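You operate a simulated robot arm through the tools that you are given. There is no shell and no other tool. Be economical: measure what you need, move in short steps, check, and stop when the job is done.

You run a simulated robot arm. Do the job below in one go: nothing can be reset, and whatever is moved stays where it is left.

JOB
Put the talc tin away shut and brush the dust off the tower.
Fine: turn its dial shut; it goes in the care drawer, shut again; lay the dusting brush back.

The check looks at the end state, three seconds after you hand in, the way a careful person would. Anything else that was tipped, shoved, dropped, spilled or broken makes it a failure.

ROBOT AND FRAMES
A 7-joint arm with a two-finger parallel gripper, fixed in place. Base frame: the origin is at the foot of the arm, x ahead of it, y to its left, z up. Lengths are in m, angles in rad, forces in N, time in s.
With the tool pointing down near the work surface it reaches from about 0.32 to 0.78 m from the base axis. Its first joint turns from -2.897 to 2.897 rad. Payload 3.91 kg.
Tool frame: the origin (TCP) lies between the finger pads and is the grasp point; the fingertips stand 0.03 m ahead of it; z points along the fingers, y is the line along which they close. Largest opening 0.11 m; finger width 0.02, thickness 0.01; the body of the gripper, 0.048 by 0.112 m, starts 0.055 m behind the TCP.
Orientation is told as [roll, pitch, yaw] about the base's x, y, z axes, in that order, counted from this pose: with the fingers straight down and closing along the base's y, the tool's x points along the base's -x, its y along +y and its z along -z.

CONTROLS
- The arm moves only by the tool drive_tool. Its argument "rows" is one flat list of numbers, 6 for each row, row after row: the shift along the base's x, y, z in mm, then the turn, a rotation vector about the base's x, y, z in rad. In form: [x, y, z, rx, ry, rz, x, y, z, rx, ry, rz, ...]. A call has 1 to 20 rows; each row shifts and turns the commanded pose from where the row before left it. "gripper" is the finger opening in mm, from 0 to 110, set as the call begins (left out, the last holds). Each row takes 0.2 s and may step no farther than 0.05 m and 0.15 rad from the row before; otherwise, or with a gripper value out of range, the whole call is refused. A pose out of reach is approached as far as the arm can. The call stops where the force on the tool passes 40 N (or 10 N more than at its start, if that is more) or the arm is blocked; 0.2 s more then pass. Each finger travels about 0.153 m/s and halts on what it meets, pressing with about 21 N; the grip force reading is that of the motor and also rises with nothing between the fingers. The clock runs only during rows and for 0.2 s after the last one: add rows that do not move to give the fingers time. It gives the time, the measured TCP pose, the force on the tool (base axes), the opening and the grip force at its end, in the units of the frame above (readings bear some noise).
- Cameras (640 x 400 px; columns grow to the right, rows downward): "scene" is fixed at [0.3991, -0.5064, 1.7191]; the picture's right is [0.99, 0.17, 0.00], its down [0.11, -0.64, -0.76] and it looks along [-0.13, 0.75, -0.65] (base axes); focal length 317 px, centre (320, 200). "wrist" rides on the gripper at [-0.036, 0, -0.057] in the tool frame; the picture's right is [0.00, -1.00, 0.00], its down [0.97, 0.00, -0.24] and it looks along [0.24, 0.00, 0.97] (tool axes); focal length 218 px, centre (320, 200). There is no depth. A picture from a camera that has moved, and an enlarged one, comes with that camera's place and axes in the base frame and with its lens. The place of the scene camera against the robot may be out by one fixed shift of up to 0.018 m in any direction.
- capture(camera): a new picture of that camera. The clock stands still meanwhile.
- slide_trunk(by): slides the trunk up (or, below 0, down) by that many m; the arm rides with it, the base frame stays. It gives what a move gives, with no picture.
- zoom(camera, box): a new picture of the part [left, top, right, bottom] of that camera's present view, enlarged. The clock stands still meanwhile.
- sign_off(): hands the job in; it is judged then, once.

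Go step by step. Nothing tells you positions but the pictures and the camera data: compare them with the known pose of the tool, close in by small moves and look again before you grip or let go. The budget is 120 turns and 68 pictures, counting those below and the enlarged ones. Unless the task says otherwise, let go and move clear before handing in, and close with one line.

The tools are called as a command line: name --argument value ..., lists and objects as JSON in quotes. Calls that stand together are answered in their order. drive_tool: Moves the arm, as the interface text tells. Its arguments: {"type":"object","properties":{"rows":{"type":"array","items":{"type":"number"}},"gripper":{"type":"number"}},"required":["rows"]} The other tools are called the same way: slide_trunk (by) slides the trunk up or down; capture (camera) takes a picture; zoom (camera, box) takes an enlarged picture of a part of a camera's view; sign_off () hands the job in.

At the start:

```text
clock: 0.0
ee_pos: [0.2173, 0.2565, 1.4089]
tcp_rot: [-0.002, 0.0, -0.001]
force: [0.0, 0.6, -0.6]
opening: 0.1099
grasp_force: 0.1
trunk travel left (down, up): [-0.55, 0.06]
```

scene: 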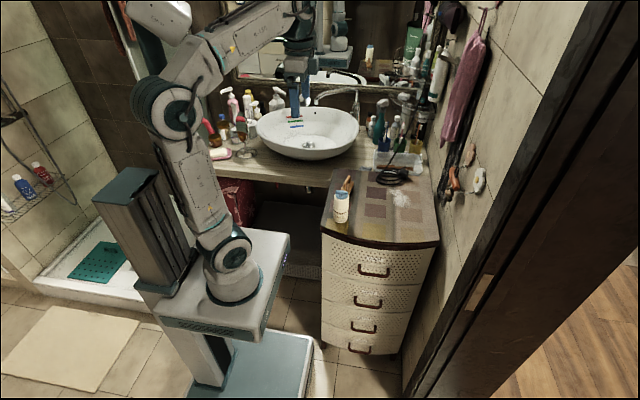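
wrist: 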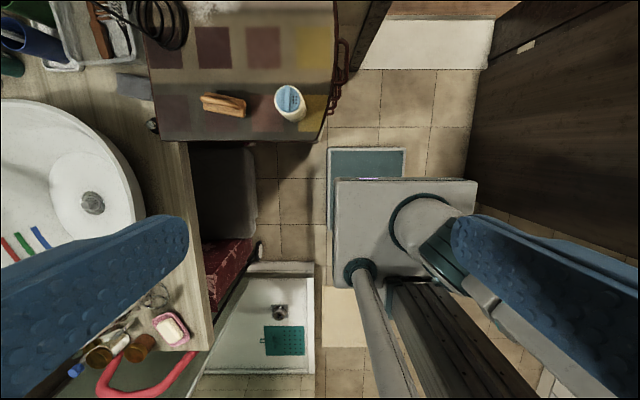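

The drawer tower stands ahead-right with the talc tin and brush on top; white dust is spread near the back. I'll take closer looks first.

zoom --camera "scene" --box '[310, 150, 450, 250]'

zoom --camera "scene" --box '[310, 220, 450, 360]'

zoom --camera "wrist" --box '[140, 0, 360, 140]'

```text
4.00 times, centred on (380, 200) of scene
camera zoom: at [0.3991, -0.5064, 1.7191], right [0.99, 0.17, 0.0], down [0.11, -0.64, -0.76], along [-0.13, 0.75, -0.65], focal length 1269 px, centre (80, 200)
```

zoom: 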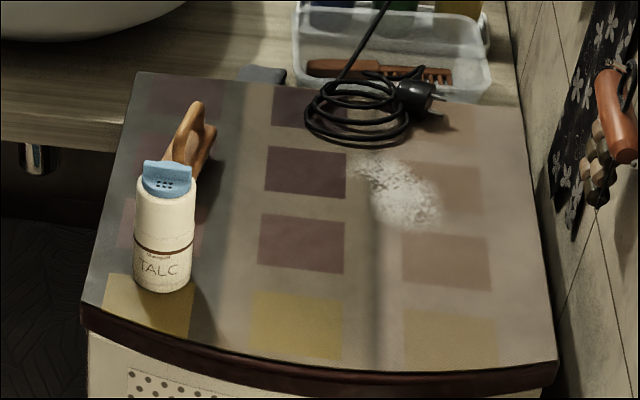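

```text
2.86 times, centred on (380, 290) of scene
camera zoom: at [0.3991, -0.5064, 1.7191], right [0.99, 0.17, 0.0], down [0.11, -0.64, -0.76], along [-0.13, 0.75, -0.65], focal length 907 px, centre (149, -57)
```

zoom: 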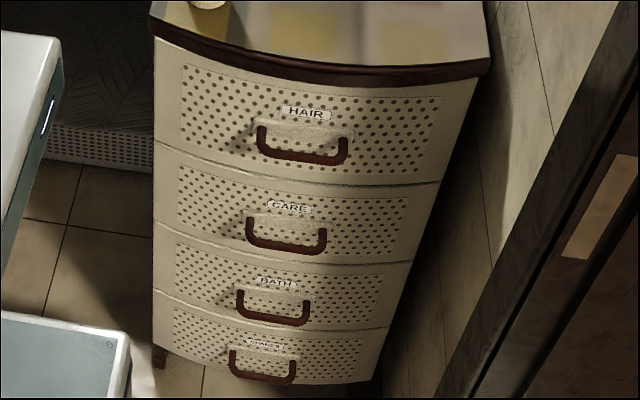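

```text
2.86 times, centred on (250, 70) of wrist
camera zoom: at [0.2532, 0.2575, 1.4653], right [0.0, -1.0, 0.0], down [-0.97, 0.0, 0.24], along [-0.24, 0.0, -0.97], focal length 624 px, centre (520, 571)
```

zoom: 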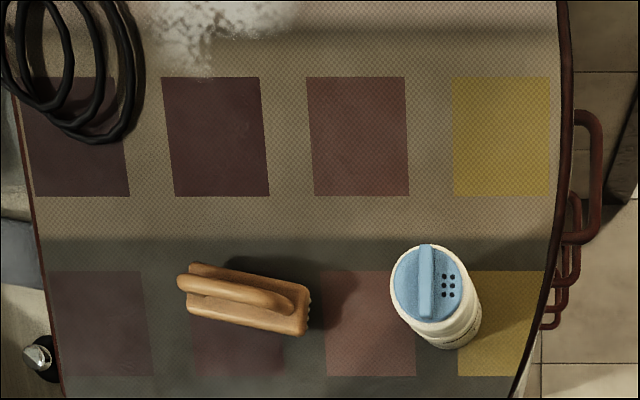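

The tin stands about (0.326, 0.31), about 0.12 tall, on a top at z≈0.948. The CARE handle is second from the top, near z≈0.6. I'll bring the wrist camera over the tin for a close look at the dial.

drive_tool --rows '[34, 13, -36, 0, 0, 0, 34, 13, -36, 0, 0, 0, 34, 14, -37, 0, 0, 0, 34, 14, -37, 0, 0, 0]'

capture --camera "wrist"

zoom --camera "scene" --box '[320, 165, 368, 227]'

```text
refused: row 1 steps farther than a row can; nothing moved
```

```text
62 pictures are left
camera wrist: at [0.2532, 0.2575, 1.4653], right [0.0, -1.0, 0.0], down [-0.97, 0.0, 0.24], along [-0.24, 0.0, -0.97], focal length 218 px, centre (320, 200)
```

wrist: 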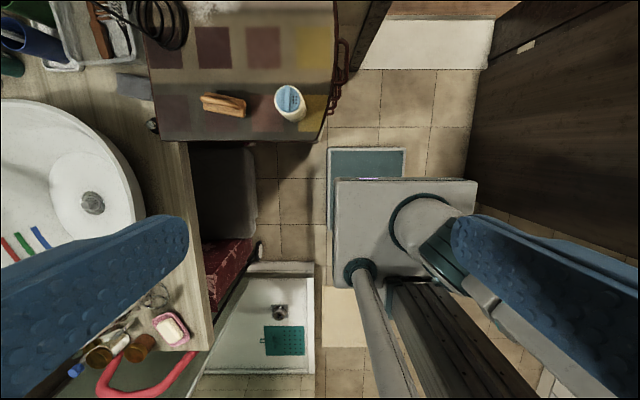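

```text
6.45 times, centred on (344, 196) of scene
camera zoom: at [0.3991, -0.5064, 1.7191], right [0.99, 0.17, 0.0], down [0.11, -0.64, -0.76], along [-0.13, 0.75, -0.65], focal length 2047 px, centre (165, 226)
```

zoom: 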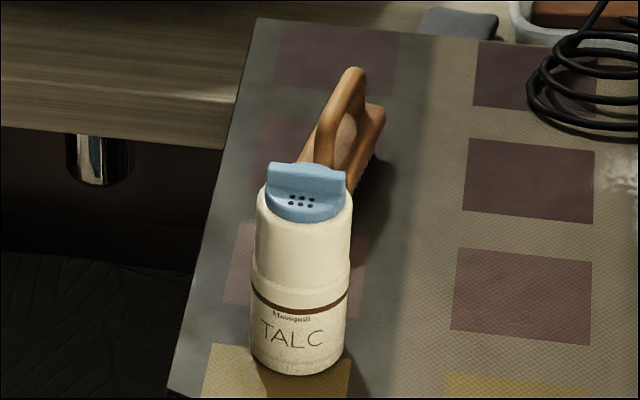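

The row was too long (the step norm passes 50 mm), so I'll split it further.

drive_tool --rows '[27, 11, -29, 0, 0, 0, 27, 11, -29, 0, 0, 0, 27, 11, -29, 0, 0, 0, 27, 11, -29, 0, 0, 0, 28, 10, -30, 0, 0, 0]'

capture --camera "wrist"

```text
clock: 1.2
ee_pos: [0.355, 0.3116, 1.2636]
tcp_rot: [0.001, -0.001, -0.001]
force: [0.3, 0.0, -0.3]
opening: 0.11
grasp_force: 0.1
trunk travel left (down, up): [-0.55, 0.06]
```

```text
60 pictures are left
camera wrist: at [0.3906, 0.3114, 1.3192], right [0.0, -1.0, 0.0], down [-0.97, 0.0, 0.24], along [-0.24, 0.0, -0.97], focal length 218 px, centre (320, 200)
```

wrist: 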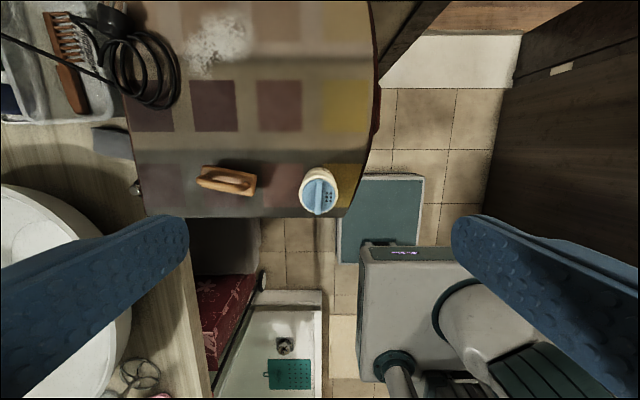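

zoom --camera "wrist" --box '[270, 150, 370, 230]'

zoom --camera "wrist" --box '[120, 0, 300, 220]'

```text
5.00 times, centred on (320, 190) of wrist
camera zoom: at [0.3906, 0.3114, 1.3192], right [0.0, -1.0, 0.0], down [-0.97, 0.0, 0.24], along [-0.24, 0.0, -0.97], focal length 1091 px, centre (320, 250)
```

zoom: 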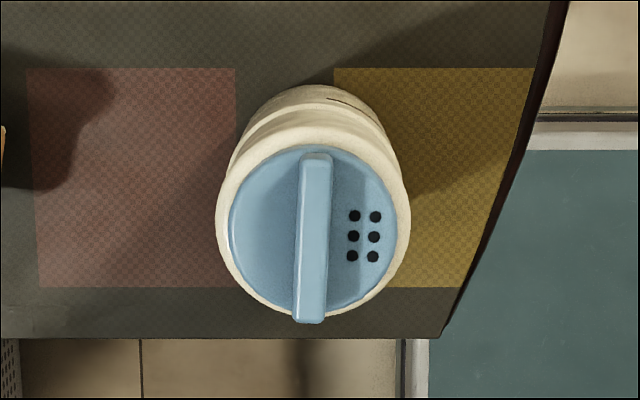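

```text
1.82 times, centred on (210, 110) of wrist
camera zoom: at [0.3906, 0.3114, 1.3192], right [0.0, -1.0, 0.0], down [-0.97, 0.0, 0.24], along [-0.24, 0.0, -0.97], focal length 397 px, centre (520, 364)
```

zoom: 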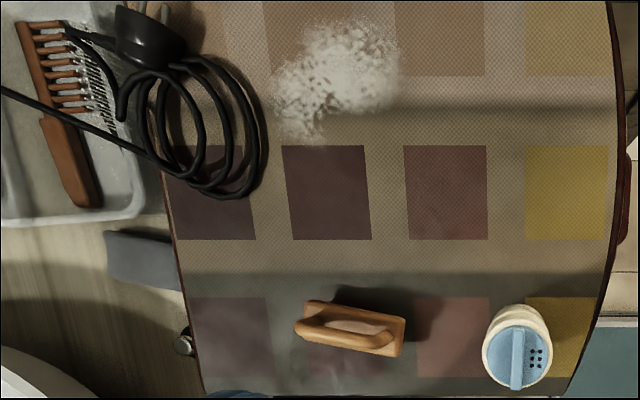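

The dial is open: six holes show, and its ridge lies along x at about (0.332, 0.313) with its top near z≈1.06. The fingers already close along y, so I'll come down over the ridge and look before gripping.

drive_tool --rows '[-12, 1, -38, 0, 0, 0, -11, 0, -45, 0, 0, 0, 0, 0, -45, 0, 0, 0, 0, 0, -26, 0, 0, 0, 0, 0, 0, 0, 0, 0]' --gripper 36

capture --camera "wrist"

zoom --camera "scene" --box '[310, 140, 390, 230]'

```text
clock: 2.4
ee_pos: [0.3314, 0.3109, 1.1128]
tcp_rot: [-0.001, 0.001, -0.002]
force: [-0.3, 0.4, 0.1]
opening: 0.036
grasp_force: 0.0
trunk travel left (down, up): [-0.55, 0.06]
```

```text
57 pictures are left
camera wrist: at [0.3668, 0.3114, 1.1685], right [0.0, -1.0, 0.0], down [-0.97, 0.0, 0.24], along [-0.24, 0.0, -0.97], focal length 218 px, centre (320, 200)
```

wrist: 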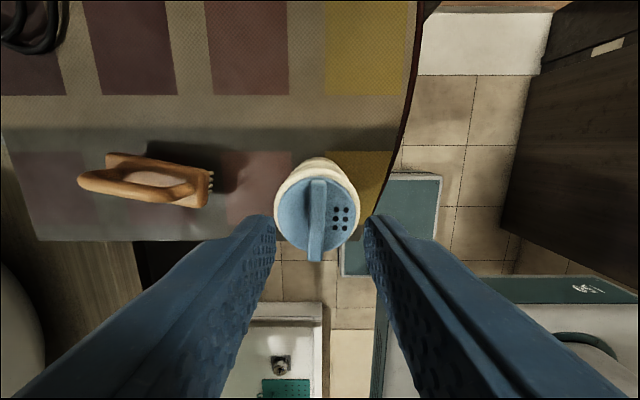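

```text
4.44 times, centred on (350, 185) of scene
camera zoom: at [0.3991, -0.5064, 1.7191], right [0.99, 0.17, 0.0], down [0.11, -0.64, -0.76], along [-0.13, 0.75, -0.65], focal length 1410 px, centre (187, 267)
```

zoom: 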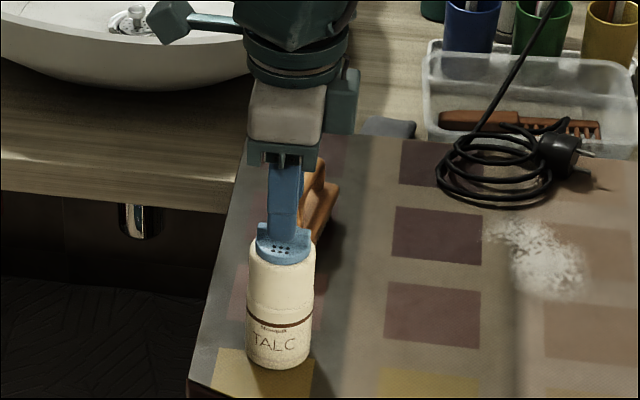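

The ridge centre is about (0.327, 0.3125). I'll lower the rest of the way and close on it.

drive_tool --rows '[-4, 1, -15, 0, 0, 0, 0, 0, -10, 0, 0, 0, 0, 0, -7, 0, 0, 0, 0, 0, 0, 0, 0, 0]'

drive_tool --rows '[0, 0, 0, 0, 0, 0, 0, 0, 0, 0, 0, 0]' --gripper 0

capture --camera "wrist"

zoom --camera "scene" --box '[320, 165, 368, 227]'

```text
clock: 3.1
ee_pos: [0.3267, 0.3129, 1.0906]
tcp_rot: [0.011, -0.012, 0.0]
force: [-5.2, -5.0, 23.7]
opening: 0.0386
grasp_force: 2.9
trunk travel left (down, up): [-0.55, 0.06]
stopped in row 3: the force on the tool passed its limit (the readings are from after the stop); the commanded pose is now the measured one
```

```text
clock: 3.4
ee_pos: [0.3278, 0.314, 1.0918]
tcp_rot: [0.008, -0.015, -0.001]
force: [-2.4, -1.6, 16.7]
opening: 0.0075
grasp_force: 20.9
trunk travel left (down, up): [-0.55, 0.06]
stopped in row 1: the force on the tool passed its limit (the readings are from after the stop); the commanded pose is now the measured one
```

```text
55 pictures are left
camera wrist: at [0.3632, 0.3148, 1.1481], right [0.0, -1.0, -0.01], down [-0.97, 0.0, 0.23], along [-0.23, 0.01, -0.97], focal length 218 px, centre (320, 200)
```

wrist: 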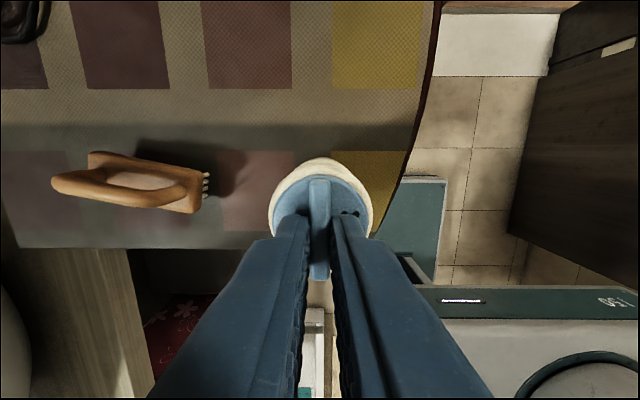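

```text
6.45 times, centred on (344, 196) of scene
camera zoom: at [0.3991, -0.5064, 1.7191], right [0.99, 0.17, 0.0], down [0.11, -0.64, -0.76], along [-0.13, 0.75, -0.65], focal length 2047 px, centre (165, 226)
```

zoom: 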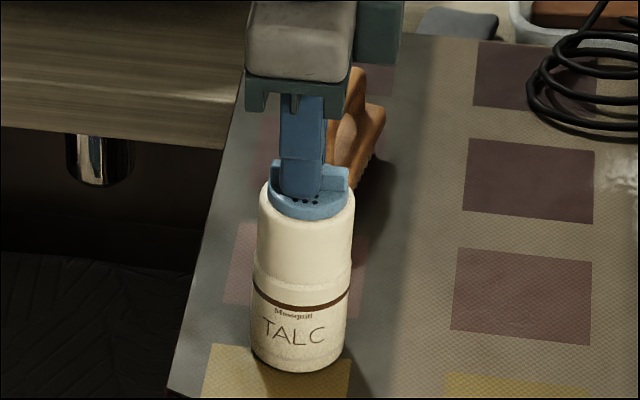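

The fingers hold the ridge (7.5 mm) while pressing lightly down. I'll try turning the dial clockwise as seen from above and check whether the tin itself turns.

drive_tool --rows '[0, 0, 0, 0, 0, -0.1, 0, 0, 0, 0, 0, -0.1, 0, 0, 0, 0, 0, -0.1, 0, 0, 0, 0, 0, -0.1]'

zoom --camera "scene" --box '[320, 165, 368, 227]'

```text
clock: 4.4
ee_pos: [0.3309, 0.3125, 1.0924]
tcp_rot: [0.01, -0.01, -0.405]
force: [9.3, 2.5, 25.3]
opening: 0.0072
grasp_force: 20.7
trunk travel left (down, up): [-0.55, 0.06]
```

```text
6.45 times, centred on (344, 196) of scene
camera zoom: at [0.3991, -0.5064, 1.7191], right [0.99, 0.17, 0.0], down [0.11, -0.64, -0.76], along [-0.13, 0.75, -0.65], focal length 2047 px, centre (165, 226)
```

zoom: 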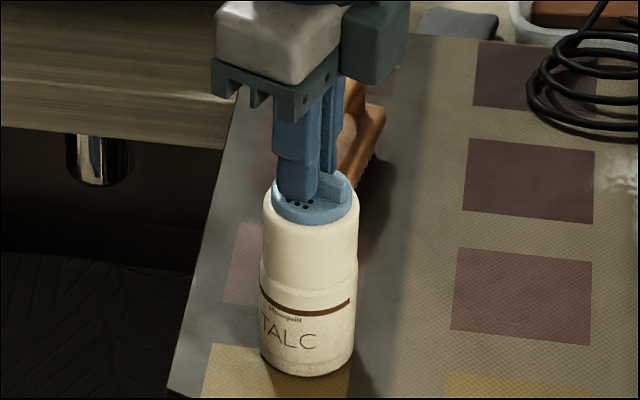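

The tin turned along with it, so clockwise seems to be against its stop. I'll turn the other way and compare.

drive_tool --rows '[-1, 0, 0, 0, 0, 0.1, -1, 0, 0, 0, 0, 0.1, 0, 0, 0, 0, 0, 0.1, 0, 0, 0, 0, 0, 0.1, 0, 0, 0, 0, 0, 0.1, 0, 0, 0, 0, 0, 0.1, 0, 0, 0, 0, 0, 0.1, 0, 0, 0, 0, 0, 0.1]'

zoom --camera "scene" --box '[320, 165, 368, 227]'

```text
clock: 6.2
ee_pos: [0.3269, 0.3127, 1.0923]
tcp_rot: [0.01, -0.014, 0.399]
force: [7.8, -2.1, 35.3]
opening: 0.0073
grasp_force: 20.6
trunk travel left (down, up): [-0.55, 0.06]
```

```text
6.45 times, centred on (344, 196) of scene
camera zoom: at [0.3991, -0.5064, 1.7191], right [0.99, 0.17, 0.0], down [0.11, -0.64, -0.76], along [-0.13, 0.75, -0.65], focal length 2047 px, centre (165, 226)
```

zoom: 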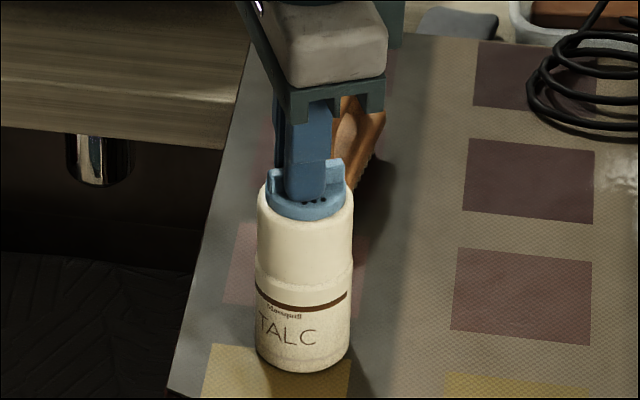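

This way the label barely moves while the dial turns, so counter-clockwise is right. I'll ease the downward press slightly and keep turning.

drive_tool --rows '[0, 0, 1, 0, 0, 0.1, 0, 0, 0, 0, 0, 0.1, 0, 0, 0, 0, 0, 0.1, 0, 0, 0, 0, 0, 0.1, 0, 0, 0, 0, 0, 0.1, 0, 0, 0, 0, 0, 0.1, 0, 0, 0, 0, 0, 0.1, 0, 0, 0, 0, 0, 0.1]'

zoom --camera "scene" --box '[320, 165, 368, 227]'

```text
clock: 8.0
ee_pos: [0.327, 0.3123, 1.0915]
tcp_rot: [0.008, -0.012, 1.2]
force: [6.7, -1.7, 26.7]
opening: 0.0075
grasp_force: 21.4
trunk travel left (down, up): [-0.55, 0.06]
```

```text
6.45 times, centred on (344, 196) of scene
camera zoom: at [0.3991, -0.5064, 1.7191], right [0.99, 0.17, 0.0], down [0.11, -0.64, -0.76], along [-0.13, 0.75, -0.65], focal length 2047 px, centre (165, 226)
```

zoom: 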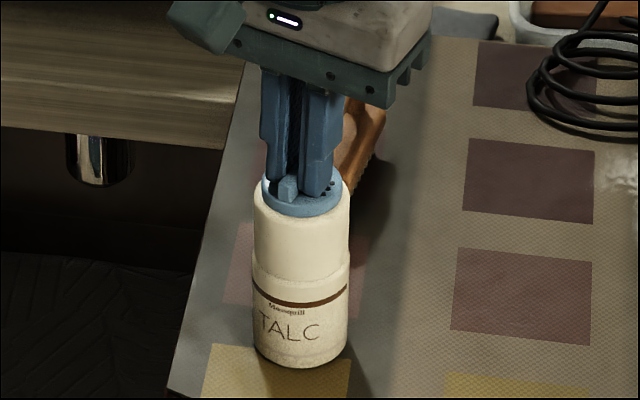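

The label is still steady and the dial still moves freely. I'll keep turning until it stops.

drive_tool --rows '[0, 0, 0, 0, 0, 0.1, 0, 0, 0, 0, 0, 0.1, 0, 0, 0, 0, 0, 0.1, 0, 0, 0, 0, 0, 0.1, 0, 0, 0, 0, 0, 0.1, 0, 0, 0, 0, 0, 0.1]'

zoom --camera "scene" --box '[320, 165, 368, 227]'

```text
clock: 9.4
ee_pos: [0.3253, 0.3122, 1.0917]
tcp_rot: [0.009, -0.01, 1.801]
force: [-4.1, 3.9, 18.6]
opening: 0.007
grasp_force: 21.1
trunk travel left (down, up): [-0.55, 0.06]
```

```text
6.45 times, centred on (344, 196) of scene
camera zoom: at [0.3991, -0.5064, 1.7191], right [0.99, 0.17, 0.0], down [0.11, -0.64, -0.76], along [-0.13, 0.75, -0.65], focal length 2047 px, centre (165, 226)
```

zoom: 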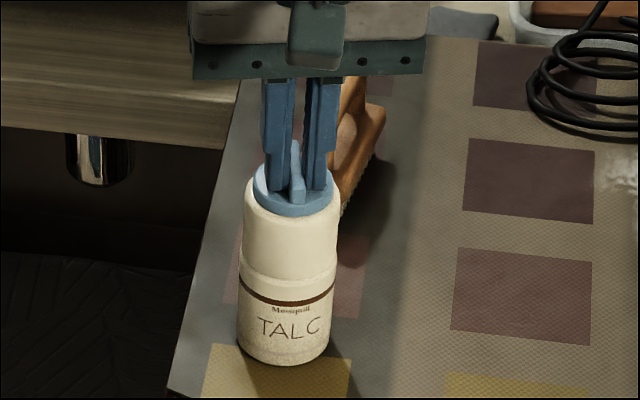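

The tin has now started to turn with the dial, so the dial has reached its stop after about 90°. I'll let go, lift and look at it from above.

drive_tool --rows '[0, 0, 0, 0, 0, 0, 0, 0, 0, 0, 0, 0, 0, 0, 30, 0, 0, 0, 0, 0, 40, 0, 0, 0, 0, 0, 40, 0, 0, 0]' --gripper 36

zoom --camera "scene" --box '[320, 165, 368, 227]'

capture --camera "wrist"

```text
clock: 10.6
ee_pos: [0.3272, 0.3121, 1.2006]
tcp_rot: [0.006, -0.011, 1.799]
force: [-0.6, -0.2, -0.9]
opening: 0.0358
grasp_force: 0.1
trunk travel left (down, up): [-0.55, 0.06]
```

```text
6.45 times, centred on (344, 196) of scene
camera zoom: at [0.3991, -0.5064, 1.7191], right [0.99, 0.17, 0.0], down [0.11, -0.64, -0.76], along [-0.13, 0.75, -0.65], focal length 2047 px, centre (165, 226)
```

zoom: 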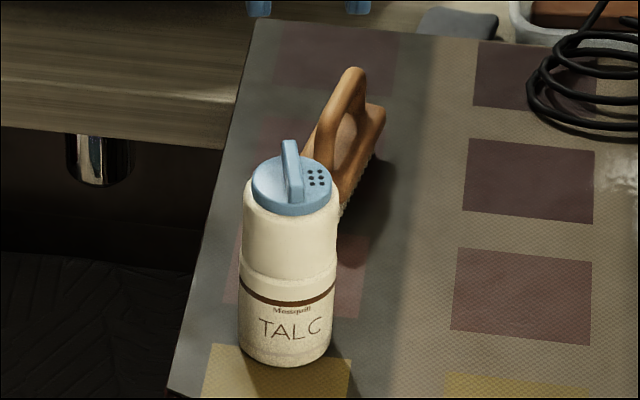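

```text
48 pictures are left
camera wrist: at [0.319, 0.3467, 1.2566], right [0.97, 0.23, -0.01], down [0.22, -0.95, 0.23], along [0.04, -0.23, -0.97], focal length 218 px, centre (320, 200)
```

wrist: 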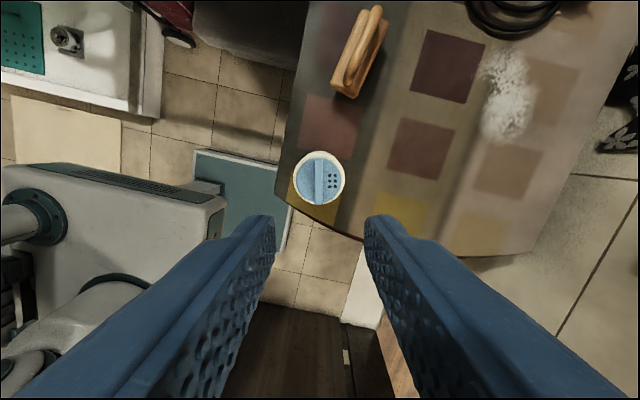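

zoom --camera "wrist" --box '[280, 140, 360, 220]'

```text
5.00 times, centred on (320, 180) of wrist
camera zoom: at [0.319, 0.3467, 1.2566], right [0.97, 0.23, -0.01], down [0.22, -0.95, 0.23], along [0.04, -0.23, -0.97], focal length 1091 px, centre (320, 300)
```

zoom: 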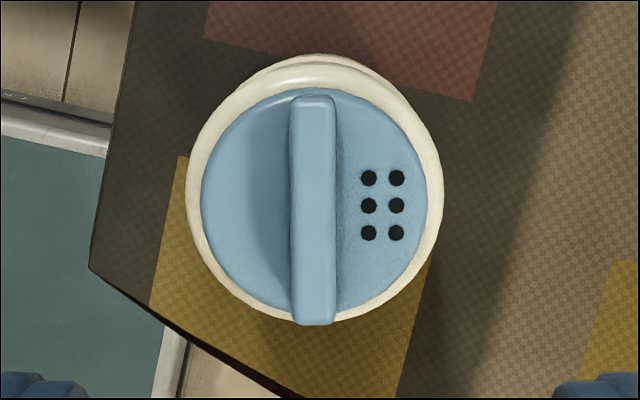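

The holes stay visible on the dial itself, but it has turned the full 90° to its other stop, so I take it as shut. The tin is now at about (0.322, 0.316). Next I'll move clear in front of the tower and level the tool to point at the drawer fronts.

drive_tool --rows '[10, -26, 4, 0, 0, -0.15, 10, -26, 4, 0, 0, -0.15, 10, -26, 4, 0, 0, -0.15, 10, -26, 4, 0, 0, -0.15, 10, -26, 4, 0, 0, -0.15, 10, -26, 4, 0, 0, -0.15, 10, -26, 4, 0, 0, -0.15, 10, -26, 4, 0, 0, -0.15, 10, -26, 4, 0, 0, -0.15, 10, -26, 4, 0, 0, -0.15, 10, -26, 4, 0, 0, -0.15, 10, -26, 4, 0, 0, -0.15]'

drive_tool --rows '[0, 0, 0, 0.143, 0, 0, 0, 0, 0, 0.143, 0, 0, 0, 0, 0, 0.143, 0, 0, 0, 0, 0, 0.143, 0, 0, 0, 0, 0, 0.143, 0, 0, 0, 0, 0, 0.143, 0, 0, 0, 0, 0, 0.143, 0, 0, 0, 0, 0, 0.143, 0, 0, 0, 0, 0, 0.143, 0, 0, 0, 0, 0, 0.143, 0, 0, 0, 0, 0, 0.141, 0, 0]'

capture --camera "scene"

```text
clock: 13.2
ee_pos: [0.4481, 0.0019, 1.2489]
tcp_rot: [0.008, -0.011, -0.001]
force: [-0.1, -0.1, -0.2]
opening: 0.0358
grasp_force: 0.1
trunk travel left (down, up): [-0.55, 0.06]
```

```text
clock: 15.6
ee_pos: [0.4481, 0.0013, 1.2497]
tcp_rot: [1.579, -0.001, -0.01]
force: [0.1, 0.1, 0.0]
opening: 0.0361
grasp_force: 0.2
trunk travel left (down, up): [-0.55, 0.06]
```

```text
46 pictures are left
```

scene: 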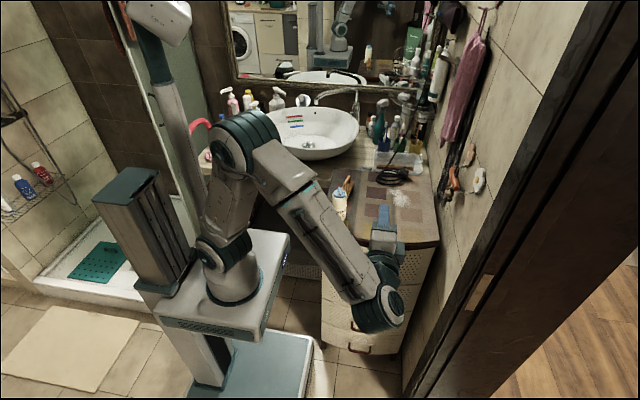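

The arm is well posed. I'll lower the trunk, still clear of the tower front, then look at the CARE handle.

slide_trunk --by -0.4

drive_tool --rows '[3, -5, -40, 0, 0, 0, 3, -5, -40, 0, 0, 0, 3, -5, -40, 0, 0, 0, 3, -5, -40, 0, 0, 0, 3, -5, -40, 0, 0, 0]'

capture --camera "wrist"

capture --camera "scene"

```text
clock: 19.4
ee_pos: [0.4483, 0.0007, 0.8483]
tcp_rot: [1.578, 0.0, -0.01]
force: [0.2, 0.4, -0.2]
opening: 0.036
grasp_force: 0.1
trunk travel left (down, up): [-0.15, 0.46]
```

```text
clock: 20.6
ee_pos: [0.4615, -0.0238, 0.6512]
tcp_rot: [1.579, 0.0, -0.01]
force: [-0.8, 0.7, 0.5]
opening: 0.036
grasp_force: 0.0
trunk travel left (down, up): [-0.15, 0.46]
```

```text
45 pictures are left
camera wrist: at [0.4962, -0.0804, 0.6496], right [0.0, 0.01, -1.0], down [-0.97, -0.23, 0.0], along [-0.23, 0.97, 0.01], focal length 218 px, centre (320, 200)
```

wrist: 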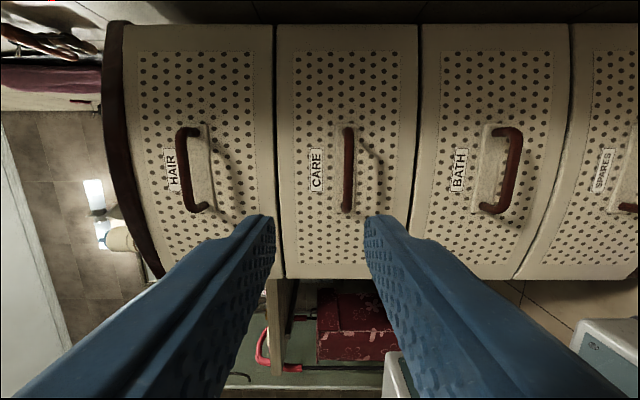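

```text
44 pictures are left
```

scene: 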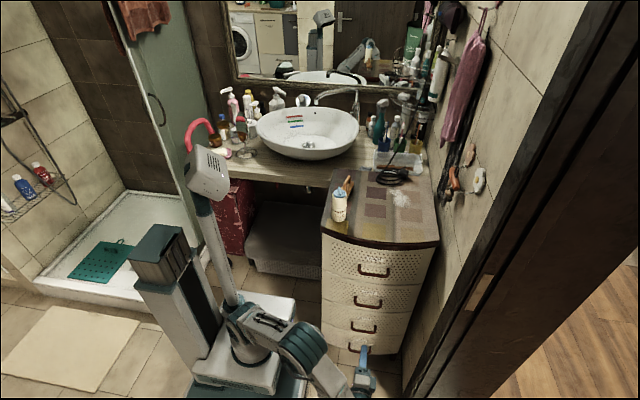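

The handle bar of CARE is near (0.471, ~0.185, 0.618), running along x. I'll line up with it and come closer, then look again to fix its depth.

drive_tool --rows '[9, 0, -33, 0, 0, 0, 0, 40, 0, 0, 0, 0, 0, 40, 0, 0, 0, 0, 0, 20, 0, 0, 0, 0, 0, 0, 0, 0, 0, 0]' --gripper 40

capture --camera "wrist"

```text
clock: 21.8
ee_pos: [0.4699, 0.0783, 0.6153]
tcp_rot: [1.578, -0.001, -0.011]
force: [-0.4, -0.6, 0.4]
opening: 0.04
grasp_force: 0.0
trunk travel left (down, up): [-0.15, 0.46]
```

```text
43 pictures are left
camera wrist: at [0.5049, 0.0207, 0.6138], right [0.0, 0.01, -1.0], down [-0.97, -0.23, 0.0], along [-0.23, 0.97, 0.01], focal length 218 px, centre (320, 200)
```

wrist: 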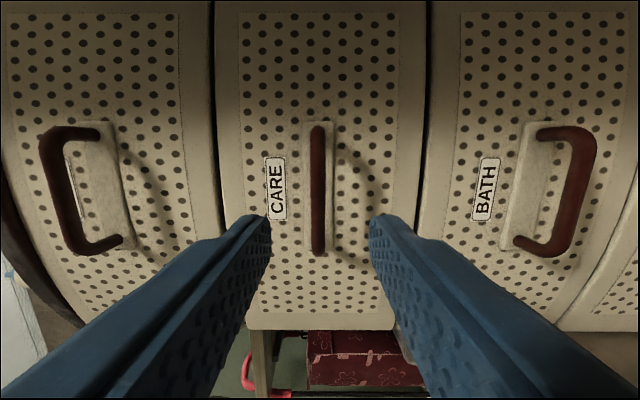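

Two views put the bar at (0.473, 0.188, 0.618). I'll advance so the fingertips pass about 17 mm beyond it, then grip.

drive_tool --rows '[3, 40, 3, 0, 0, 0, 0, 35, 0, 0, 0, 0, 0, 22, 0, 0, 0, 0, 0, 0, 0, 0, 0, 0]'

drive_tool --rows '[0, 0, 0, 0, 0, 0, 0, 0, 0, 0, 0, 0, 0, 0, 0, 0, 0, 0]' --gripper 0

capture --camera "wrist"

```text
clock: 22.8
ee_pos: [0.4736, 0.1735, 0.6179]
tcp_rot: [1.577, 0.0, -0.01]
force: [0.1, -0.1, -0.3]
opening: 0.04
grasp_force: 0.1
trunk travel left (down, up): [-0.15, 0.46]
```

```text
clock: 23.6
ee_pos: [0.4735, 0.1718, 0.6178]
tcp_rot: [1.578, 0.002, -0.01]
force: [-2.2, 0.3, -5.7]
opening: 0.0116
grasp_force: 45.1
trunk travel left (down, up): [-0.15, 0.46]
```

```text
42 pictures are left
camera wrist: at [0.5087, 0.1155, 0.616], right [0.0, 0.01, -1.0], down [-0.97, -0.23, 0.0], along [-0.23, 0.97, 0.01], focal length 218 px, centre (320, 200)
```

wrist: 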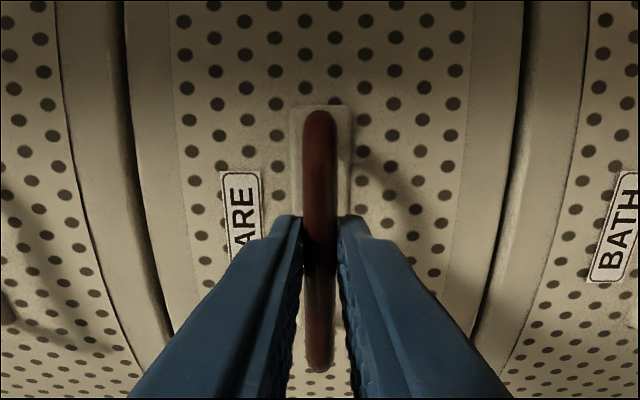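

The handle is gripped (11.6 mm). I'll pull the drawer out along -y in small steps.

drive_tool --rows '[0, -15, 0, 0, 0, 0, 0, -20, 0, 0, 0, 0, 0, -25, 0, 0, 0, 0, 0, -25, 0, 0, 0, 0]'

capture --camera "scene"

```text
clock: 24.8
ee_pos: [0.4736, 0.0876, 0.6178]
tcp_rot: [1.574, 0.004, -0.009]
force: [-4.3, 0.7, -8.9]
opening: 0.0116
grasp_force: 45.4
trunk travel left (down, up): [-0.15, 0.46]
stopped in row 4: the force on the tool passed its limit (the readings are from after the stop); the commanded pose is now the measured one
```

```text
41 pictures are left
```

scene: 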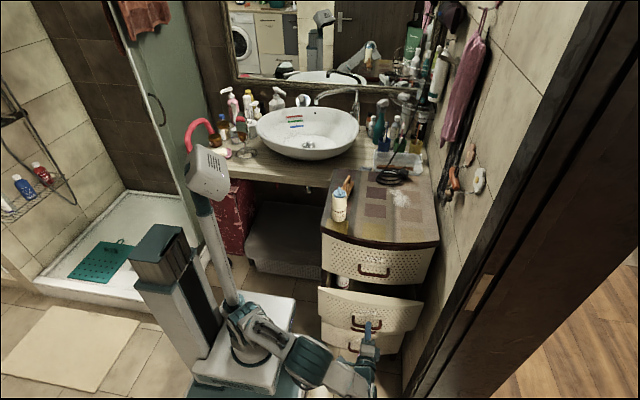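

It's open by 85 mm and moving well. I'll pull on more gently.

drive_tool --rows '[0, -10, 0, 0, 0, 0, 0, -15, 0, 0, 0, 0, 0, -15, 0, 0, 0, 0, 0, -15, 0, 0, 0, 0, 0, -15, 0, 0, 0, 0, 0, -15, 0, 0, 0, 0, 0, -15, 0, 0, 0, 0, 0, -10, 0, 0, 0, 0, 0, -8, 0, 0, 0, 0, 0, -4, 0, 0, 0, 0]'

zoom --camera "scene" --box '[280, 160, 460, 400]'

```text
clock: 27.0
ee_pos: [0.4738, -0.0341, 0.6171]
tcp_rot: [1.575, 0.002, -0.007]
force: [-14.8, -0.2, -10.2]
opening: 0.0116
grasp_force: 44.9
trunk travel left (down, up): [-0.15, 0.46]
```

```text
1.67 times, centred on (370, 280) of scene
camera zoom: at [0.3991, -0.5064, 1.7191], right [0.99, 0.17, 0.0], down [0.11, -0.64, -0.76], along [-0.13, 0.75, -0.65], focal length 529 px, centre (237, 67)
```

zoom: 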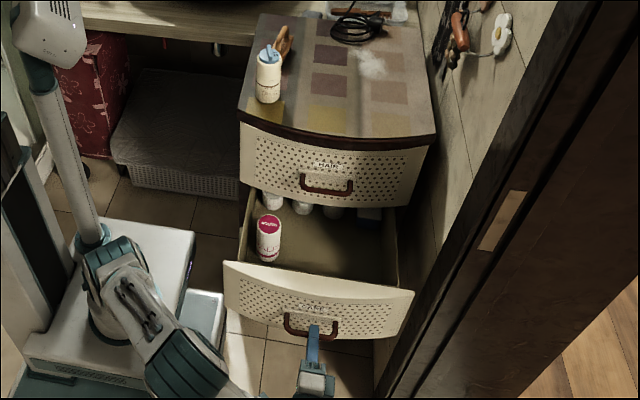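

The drawer is out about 0.2 m, with free floor at its centre-right. I'll draw it another 40 mm for gripper clearance, then let go and back off.

drive_tool --rows '[0, -8, 0, 0, 0, 0, 0, -10, 0, 0, 0, 0, 0, -10, 0, 0, 0, 0, 0, -8, 0, 0, 0, 0, 0, -4, 0, 0, 0, 0, 0, 0, 0, 0, 0, 0]'

drive_tool --rows '[0, 0, 0, 0, 0, 0, 0, 0, 0, 0, 0, 0, 0, -30, 0, 0, 0, 0, 0, -40, 0, 0, 0, 0]' --gripper 60

zoom --camera "scene" --box '[280, 160, 460, 400]'

```text
clock: 28.4
ee_pos: [0.4748, -0.0746, 0.6174]
tcp_rot: [1.574, 0.002, -0.006]
force: [-17.7, 1.3, -14.9]
opening: 0.0117
grasp_force: 45.3
trunk travel left (down, up): [-0.15, 0.46]
```

```text
clock: 29.4
ee_pos: [0.4741, -0.1437, 0.618]
tcp_rot: [1.574, 0.001, -0.009]
force: [-0.6, 0.2, -0.4]
opening: 0.0599
grasp_force: 0.1
trunk travel left (down, up): [-0.15, 0.46]
```

```text
1.67 times, centred on (370, 280) of scene
camera zoom: at [0.3991, -0.5064, 1.7191], right [0.99, 0.17, 0.0], down [0.11, -0.64, -0.76], along [-0.13, 0.75, -0.65], focal length 529 px, centre (237, 67)
```

zoom: 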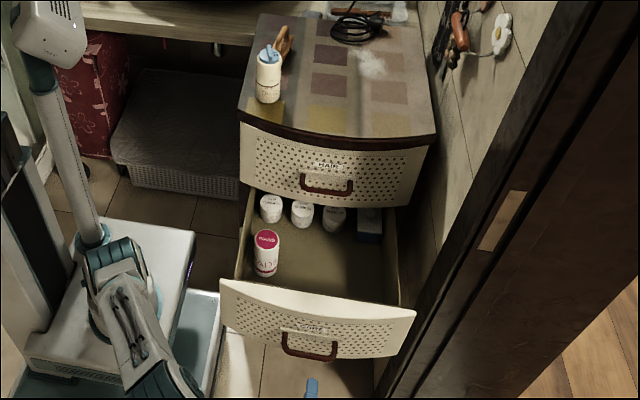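

The drawer is open by 0.246 m; the pink tin is at its left, a row of bottles at the back, and free floor around (0.50, 0.07). Now I'll go back up for the talc tin: raise the trunk partly, lift, and turn the tool down again.

slide_trunk --by 0.15

drive_tool --rows '[0, 0, 45, 0, 0, 0, 0, 0, 45, 0, 0, 0, 0, 0, 45, 0, 0, 0, 0, 0, 45, 0, 0, 0, 0, 0, 45, 0, 0, 0, 0, 0, 45, 0, 0, 0, 0, 0, 45, 0, 0, 0, 0, 0, 45, 0, 0, 0, 0, 0, 45, 0, 0, 0]'

drive_tool --rows '[0, 6, 0, -0.143, 0, 0, 0, 6, 0, -0.143, 0, 0, 0, 6, 0, -0.143, 0, 0, 0, 6, 0, -0.143, 0, 0, 0, 6, 0, -0.143, 0, 0, 0, 6, 0, -0.143, 0, 0, 0, 6, 0, -0.143, 0, 0, 0, 6, 0, -0.143, 0, 0, 0, 6, 0, -0.143, 0, 0, 0, 6, 0, -0.143, 0, 0, 0, 6, 0, -0.143, 0, 0]'

```text
clock: 31.1
ee_pos: [0.4742, -0.143, 0.7676]
tcp_rot: [1.577, 0.001, -0.011]
force: [-0.2, -0.7, 0.1]
opening: 0.06
grasp_force: 0.1
trunk travel left (down, up): [-0.3, 0.31]
```

```text
clock: 33.1
ee_pos: [0.4746, -0.1433, 1.1732]
tcp_rot: [1.575, 0.003, -0.008]
force: [0.1, 0.4, 1.0]
opening: 0.0601
grasp_force: 0.2
trunk travel left (down, up): [-0.3, 0.31]
```

```text
clock: 35.5
ee_pos: [0.4751, -0.0763, 1.1723]
tcp_rot: [0.0, -0.009, -0.002]
force: [-0.8, -0.2, 0.1]
opening: 0.0598
grasp_force: 0.0
trunk travel left (down, up): [-0.3, 0.31]
```

Tool down again. I'll move above the tin at a safe height and look.

drive_tool --rows '[-17, 43, 3, 0, 0, 0, -17, 43, 3, 0, 0, 0, -17, 43, 3, 0, 0, 0, -17, 43, 3, 0, 0, 0, -17, 43, 3, 0, 0, 0, -17, 43, 3, 0, 0, 0, -17, 43, 3, 0, 0, 0, -17, 43, 3, 0, 0, 0, -15, 47, 0, 0, 0, 0]' --gripper 76

capture --camera "wrist"

```text
clock: 37.5
ee_pos: [0.3253, 0.313, 1.1982]
tcp_rot: [0.003, -0.009, -0.002]
force: [1.1, -0.7, -1.0]
opening: 0.076
grasp_force: 0.1
trunk travel left (down, up): [-0.3, 0.31]
```

```text
38 pictures are left
camera wrist: at [0.3591, 0.3131, 1.254], right [0.0, -1.0, 0.0], down [-0.97, 0.0, 0.23], along [-0.23, 0.0, -0.97], focal length 218 px, centre (320, 200)
```

wrist: 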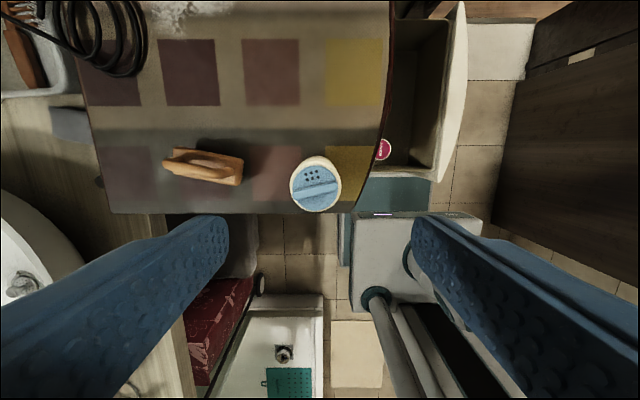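

The tin's cap centre is at (0.325, 0.3165). I'll lower to z≈1.032 so the gripper body clears the ridge, then grip the body of the tin.

drive_tool --rows '[0, 4, -40, 0, 0, 0, 0, 0, -40, 0, 0, 0, 0, 0, -40, 0, 0, 0, 0, 0, -28, 0, 0, 0, 0, 0, -18, 0, 0, 0, 0, 0, 0, 0, 0, 0]'

drive_tool --rows '[0, 0, 0, 0, 0, 0, 0, 0, 0, 0, 0, 0, 0, 0, 0, 0, 0, 0]' --gripper 30

zoom --camera "scene" --box '[310, 140, 390, 230]'

```text
clock: 39.0
ee_pos: [0.3262, 0.3172, 1.0323]
tcp_rot: [0.004, -0.01, -0.001]
force: [0.1, 0.4, 0.0]
opening: 0.0759
grasp_force: 0.0
trunk travel left (down, up): [-0.3, 0.31]
```

```text
clock: 39.8
ee_pos: [0.3247, 0.3171, 1.0338]
tcp_rot: [0.002, -0.011, -0.001]
force: [0.0, 0.4, -0.2]
opening: 0.0512
grasp_force: 21.3
trunk travel left (down, up): [-0.3, 0.31]
```

```text
4.44 times, centred on (350, 185) of scene
camera zoom: at [0.3991, -0.5064, 1.7191], right [0.99, 0.17, 0.0], down [0.11, -0.64, -0.76], along [-0.13, 0.75, -0.65], focal length 1410 px, centre (187, 267)
```

zoom: 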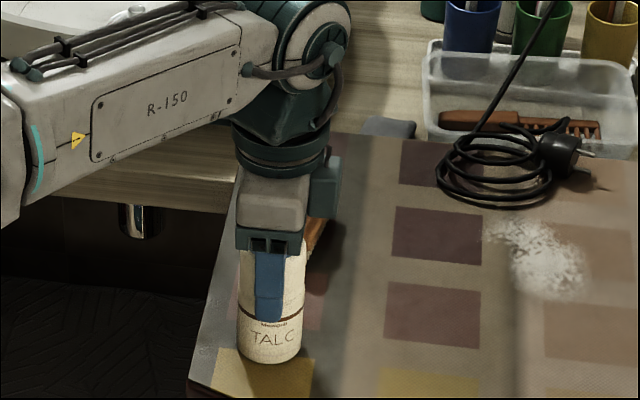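

The tin is held (51 mm). I'll lift it, carry it out over the open drawer, lower part-way and look.

drive_tool --rows '[0, 0, 35, 0, 0, 0, 0, 0, 35, 0, 0, 0, 25, -35, 0, 0, 0, 0, 25, -35, 0, 0, 0, 0, 25, -35, 0, 0, 0, 0, 25, -35, 0, 0, 0, 0, 25, -35, 0, 0, 0, 0, 25, -36, 0, 0, 0, 0, 25, -36, 0, 0, 0, 0, 0, 0, -45, 0, 0, 0, 0, 0, -45, 0, 0, 0, 0, 0, -45, 0, 0, 0, 0, 0, -45, 0, 0, 0, 0, 0, -45, 0, 0, 0, 0, 0, -45, 0, 0, 0]'

capture --camera "wrist"

zoom --camera "scene" --box '[280, 160, 460, 400]'

```text
clock: 43.0
ee_pos: [0.4974, 0.0675, 0.8322]
tcp_rot: [0.003, -0.01, -0.002]
force: [-0.2, 1.0, -1.7]
opening: 0.051
grasp_force: 20.8
trunk travel left (down, up): [-0.3, 0.31]
```

```text
36 pictures are left
camera wrist: at [0.5326, 0.0683, 0.8887], right [0.0, -1.0, 0.0], down [-0.97, 0.0, 0.23], along [-0.23, 0.0, -0.97], focal length 218 px, centre (320, 200)
```

wrist: 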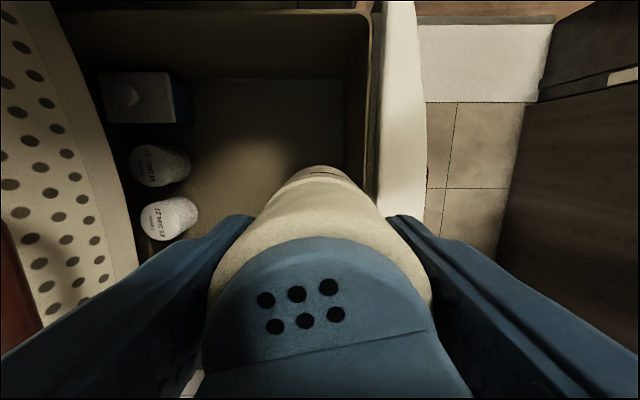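

```text
1.67 times, centred on (370, 280) of scene
camera zoom: at [0.3991, -0.5064, 1.7191], right [0.99, 0.17, 0.0], down [0.11, -0.64, -0.76], along [-0.13, 0.75, -0.65], focal length 529 px, centre (237, 67)
```

zoom: 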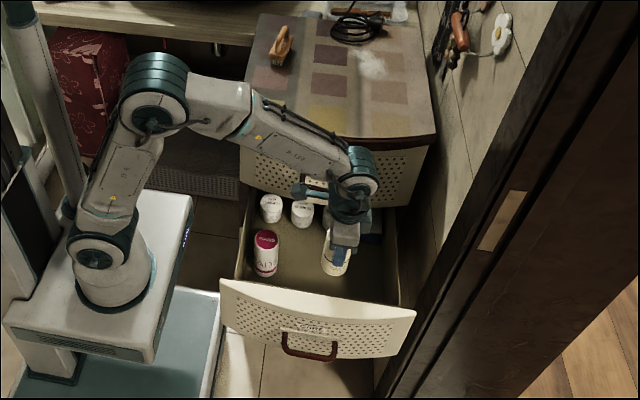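

The drawer's inner front wall is near y≈0.03, so I'll shift 18 mm deeper, then lower the tin slowly until it touches the floor.

drive_tool --rows '[0, 18, -30, 0, 0, 0, 0, 0, -40, 0, 0, 0, 0, 0, -40, 0, 0, 0, 0, 0, -40, 0, 0, 0, 0, 0, -20, 0, 0, 0, 0, 0, 0, 0, 0, 0]'

zoom --camera "scene" --box '[340, 210, 430, 350]'

capture --camera "wrist"

```text
clock: 44.4
ee_pos: [0.496, 0.0898, 0.6619]
tcp_rot: [0.004, -0.009, -0.003]
force: [-0.7, -0.2, -3.1]
opening: 0.0511
grasp_force: 21.2
trunk travel left (down, up): [-0.3, 0.31]
```

```text
2.86 times, centred on (385, 280) of scene
camera zoom: at [0.3991, -0.5064, 1.7191], right [0.99, 0.17, 0.0], down [0.11, -0.64, -0.76], along [-0.13, 0.75, -0.65], focal length 907 px, centre (134, -29)
```

zoom: 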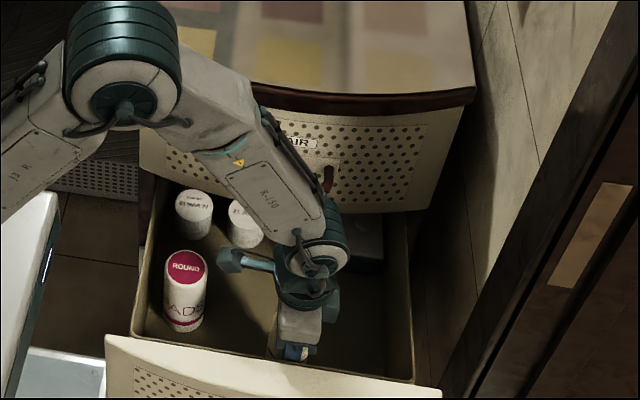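

```text
33 pictures are left
camera wrist: at [0.531, 0.0893, 0.7176], right [0.0, -1.0, 0.0], down [-0.97, 0.0, 0.23], along [-0.23, 0.0, -0.97], focal length 218 px, centre (320, 200)
```

wrist: 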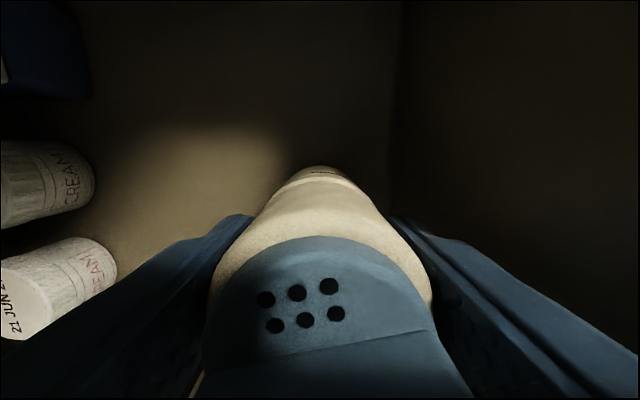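

There's room all round. I'll lower in small steps towards contact.

drive_tool --rows '[0, 0, -10, 0, 0, 0, 0, 0, -8, 0, 0, 0, 0, 0, -6, 0, 0, 0, 0, 0, -5, 0, 0, 0, 0, 0, -3, 0, 0, 0]'

```text
clock: 45.5
ee_pos: [0.4967, 0.0884, 0.6278]
tcp_rot: [0.004, -0.008, -0.001]
force: [-0.8, -0.1, -1.2]
opening: 0.0512
grasp_force: 20.8
trunk travel left (down, up): [-0.3, 0.31]
```

drive_tool --rows '[0, 0, -3, 0, 0, 0, 0, 0, -3, 0, 0, 0, 0, 0, -3, 0, 0, 0, 0, 0, -3, 0, 0, 0]'

zoom --camera "wrist" --box '[200, 60, 440, 260]'

```text
clock: 46.5
ee_pos: [0.4978, 0.089, 0.6183]
tcp_rot: [0.006, -0.01, -0.001]
force: [2.4, 0.3, 15.3]
opening: 0.0512
grasp_force: 21.4
trunk travel left (down, up): [-0.3, 0.31]
```

```text
2.00 times, centred on (320, 160) of wrist
camera zoom: at [0.5333, 0.0894, 0.6746], right [0.0, -1.0, 0.0], down [-0.97, 0.0, 0.23], along [-0.23, 0.0, -0.97], focal length 436 px, centre (320, 280)
```

zoom: 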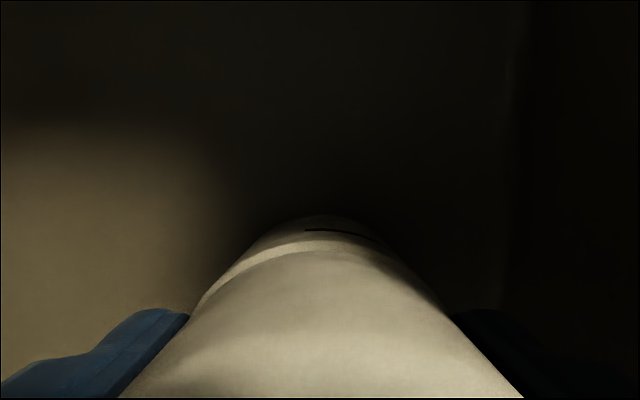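

The tin has touched the floor (15 N). I'll ease up a hair, open just enough and lift away straight up.

drive_tool --rows '[0, 0, 1, 0, 0, 0, 0, 0, 0, 0, 0, 0, 0, 0, 0, 0, 0, 0, 0, 0, 10, 0, 0, 0, 0, 0, 20, 0, 0, 0, 0, 0, 30, 0, 0, 0, 0, 0, 40, 0, 0, 0, 0, 0, 45, 0, 0, 0, 0, 0, 45, 0, 0, 0]' --gripper 66

capture --camera "wrist"

```text
clock: 48.5
ee_pos: [0.4995, 0.0897, 0.8051]
tcp_rot: [0.003, -0.008, 0.0]
force: [0.0, 0.6, -0.5]
opening: 0.0658
grasp_force: 0.1
trunk travel left (down, up): [-0.3, 0.31]
```

```text
31 pictures are left
camera wrist: at [0.5346, 0.0901, 0.8617], right [0.0, -1.0, 0.0], down [-0.97, 0.0, 0.23], along [-0.23, 0.0, -0.97], focal length 218 px, centre (320, 200)
```

wrist: 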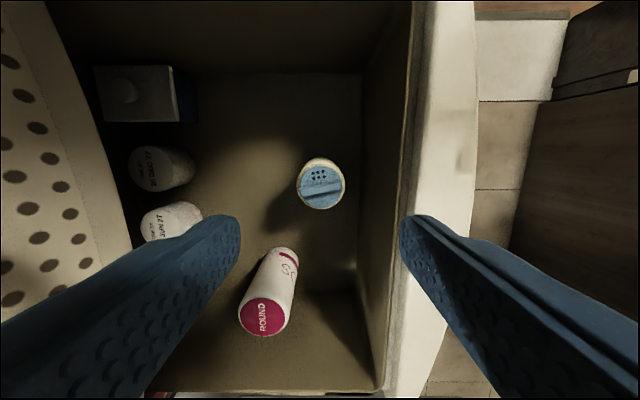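

The talc tin stands upright in the drawer. I'll back out in front, level the tool again and lower to the handle.

drive_tool --rows '[-4, -40, 10, 0, 0, 0, -4, -45, 10, 0, 0, 0, -4, -45, 0, 0, 0, 0, -4, -45, 0, 0, 0, 0, -4, -45, 0, 0, 0, 0, -5, -30, 0, 0, 0, 0]'

drive_tool --rows '[0, 0, 0, 0.143, 0, 0, 0, 0, 0, 0.143, 0, 0, 0, 0, 0, 0.143, 0, 0, 0, 0, 0, 0.143, 0, 0, 0, 0, 0, 0.143, 0, 0, 0, 0, 0, 0.143, 0, 0, 0, 0, 0, 0.143, 0, 0, 0, 0, 0, 0.143, 0, 0, 0, 0, 0, 0.143, 0, 0, 0, 0, 0, 0.143, 0, 0, 0, 0, 0, 0.141, 0, 0]' --gripper 40

slide_trunk --by -0.15

capture --camera "wrist"

```text
clock: 50.0
ee_pos: [0.4742, -0.1612, 0.8259]
tcp_rot: [0.004, -0.006, -0.001]
force: [-0.4, 0.8, 0.1]
opening: 0.0662
grasp_force: 0.2
trunk travel left (down, up): [-0.3, 0.31]
```

```text
clock: 52.4
ee_pos: [0.4755, -0.1604, 0.8294]
tcp_rot: [1.577, 0.003, -0.009]
force: [-0.3, 0.7, -0.5]
opening: 0.0398
grasp_force: 0.0
trunk travel left (down, up): [-0.3, 0.31]
```

```text
clock: 54.1
ee_pos: [0.4758, -0.1597, 0.6763]
tcp_rot: [1.574, 0.002, -0.009]
force: [-0.7, -0.9, -0.3]
opening: 0.04
grasp_force: 0.1
trunk travel left (down, up): [-0.15, 0.46]
```

```text
30 pictures are left
camera wrist: at [0.5093, -0.2168, 0.6771], right [0.0, 0.0, -1.0], down [-0.97, -0.23, 0.0], along [-0.23, 0.97, 0.0], focal length 218 px, centre (320, 200)
```

wrist: 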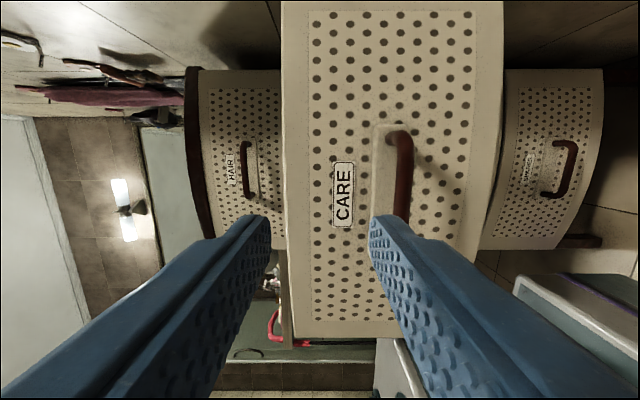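

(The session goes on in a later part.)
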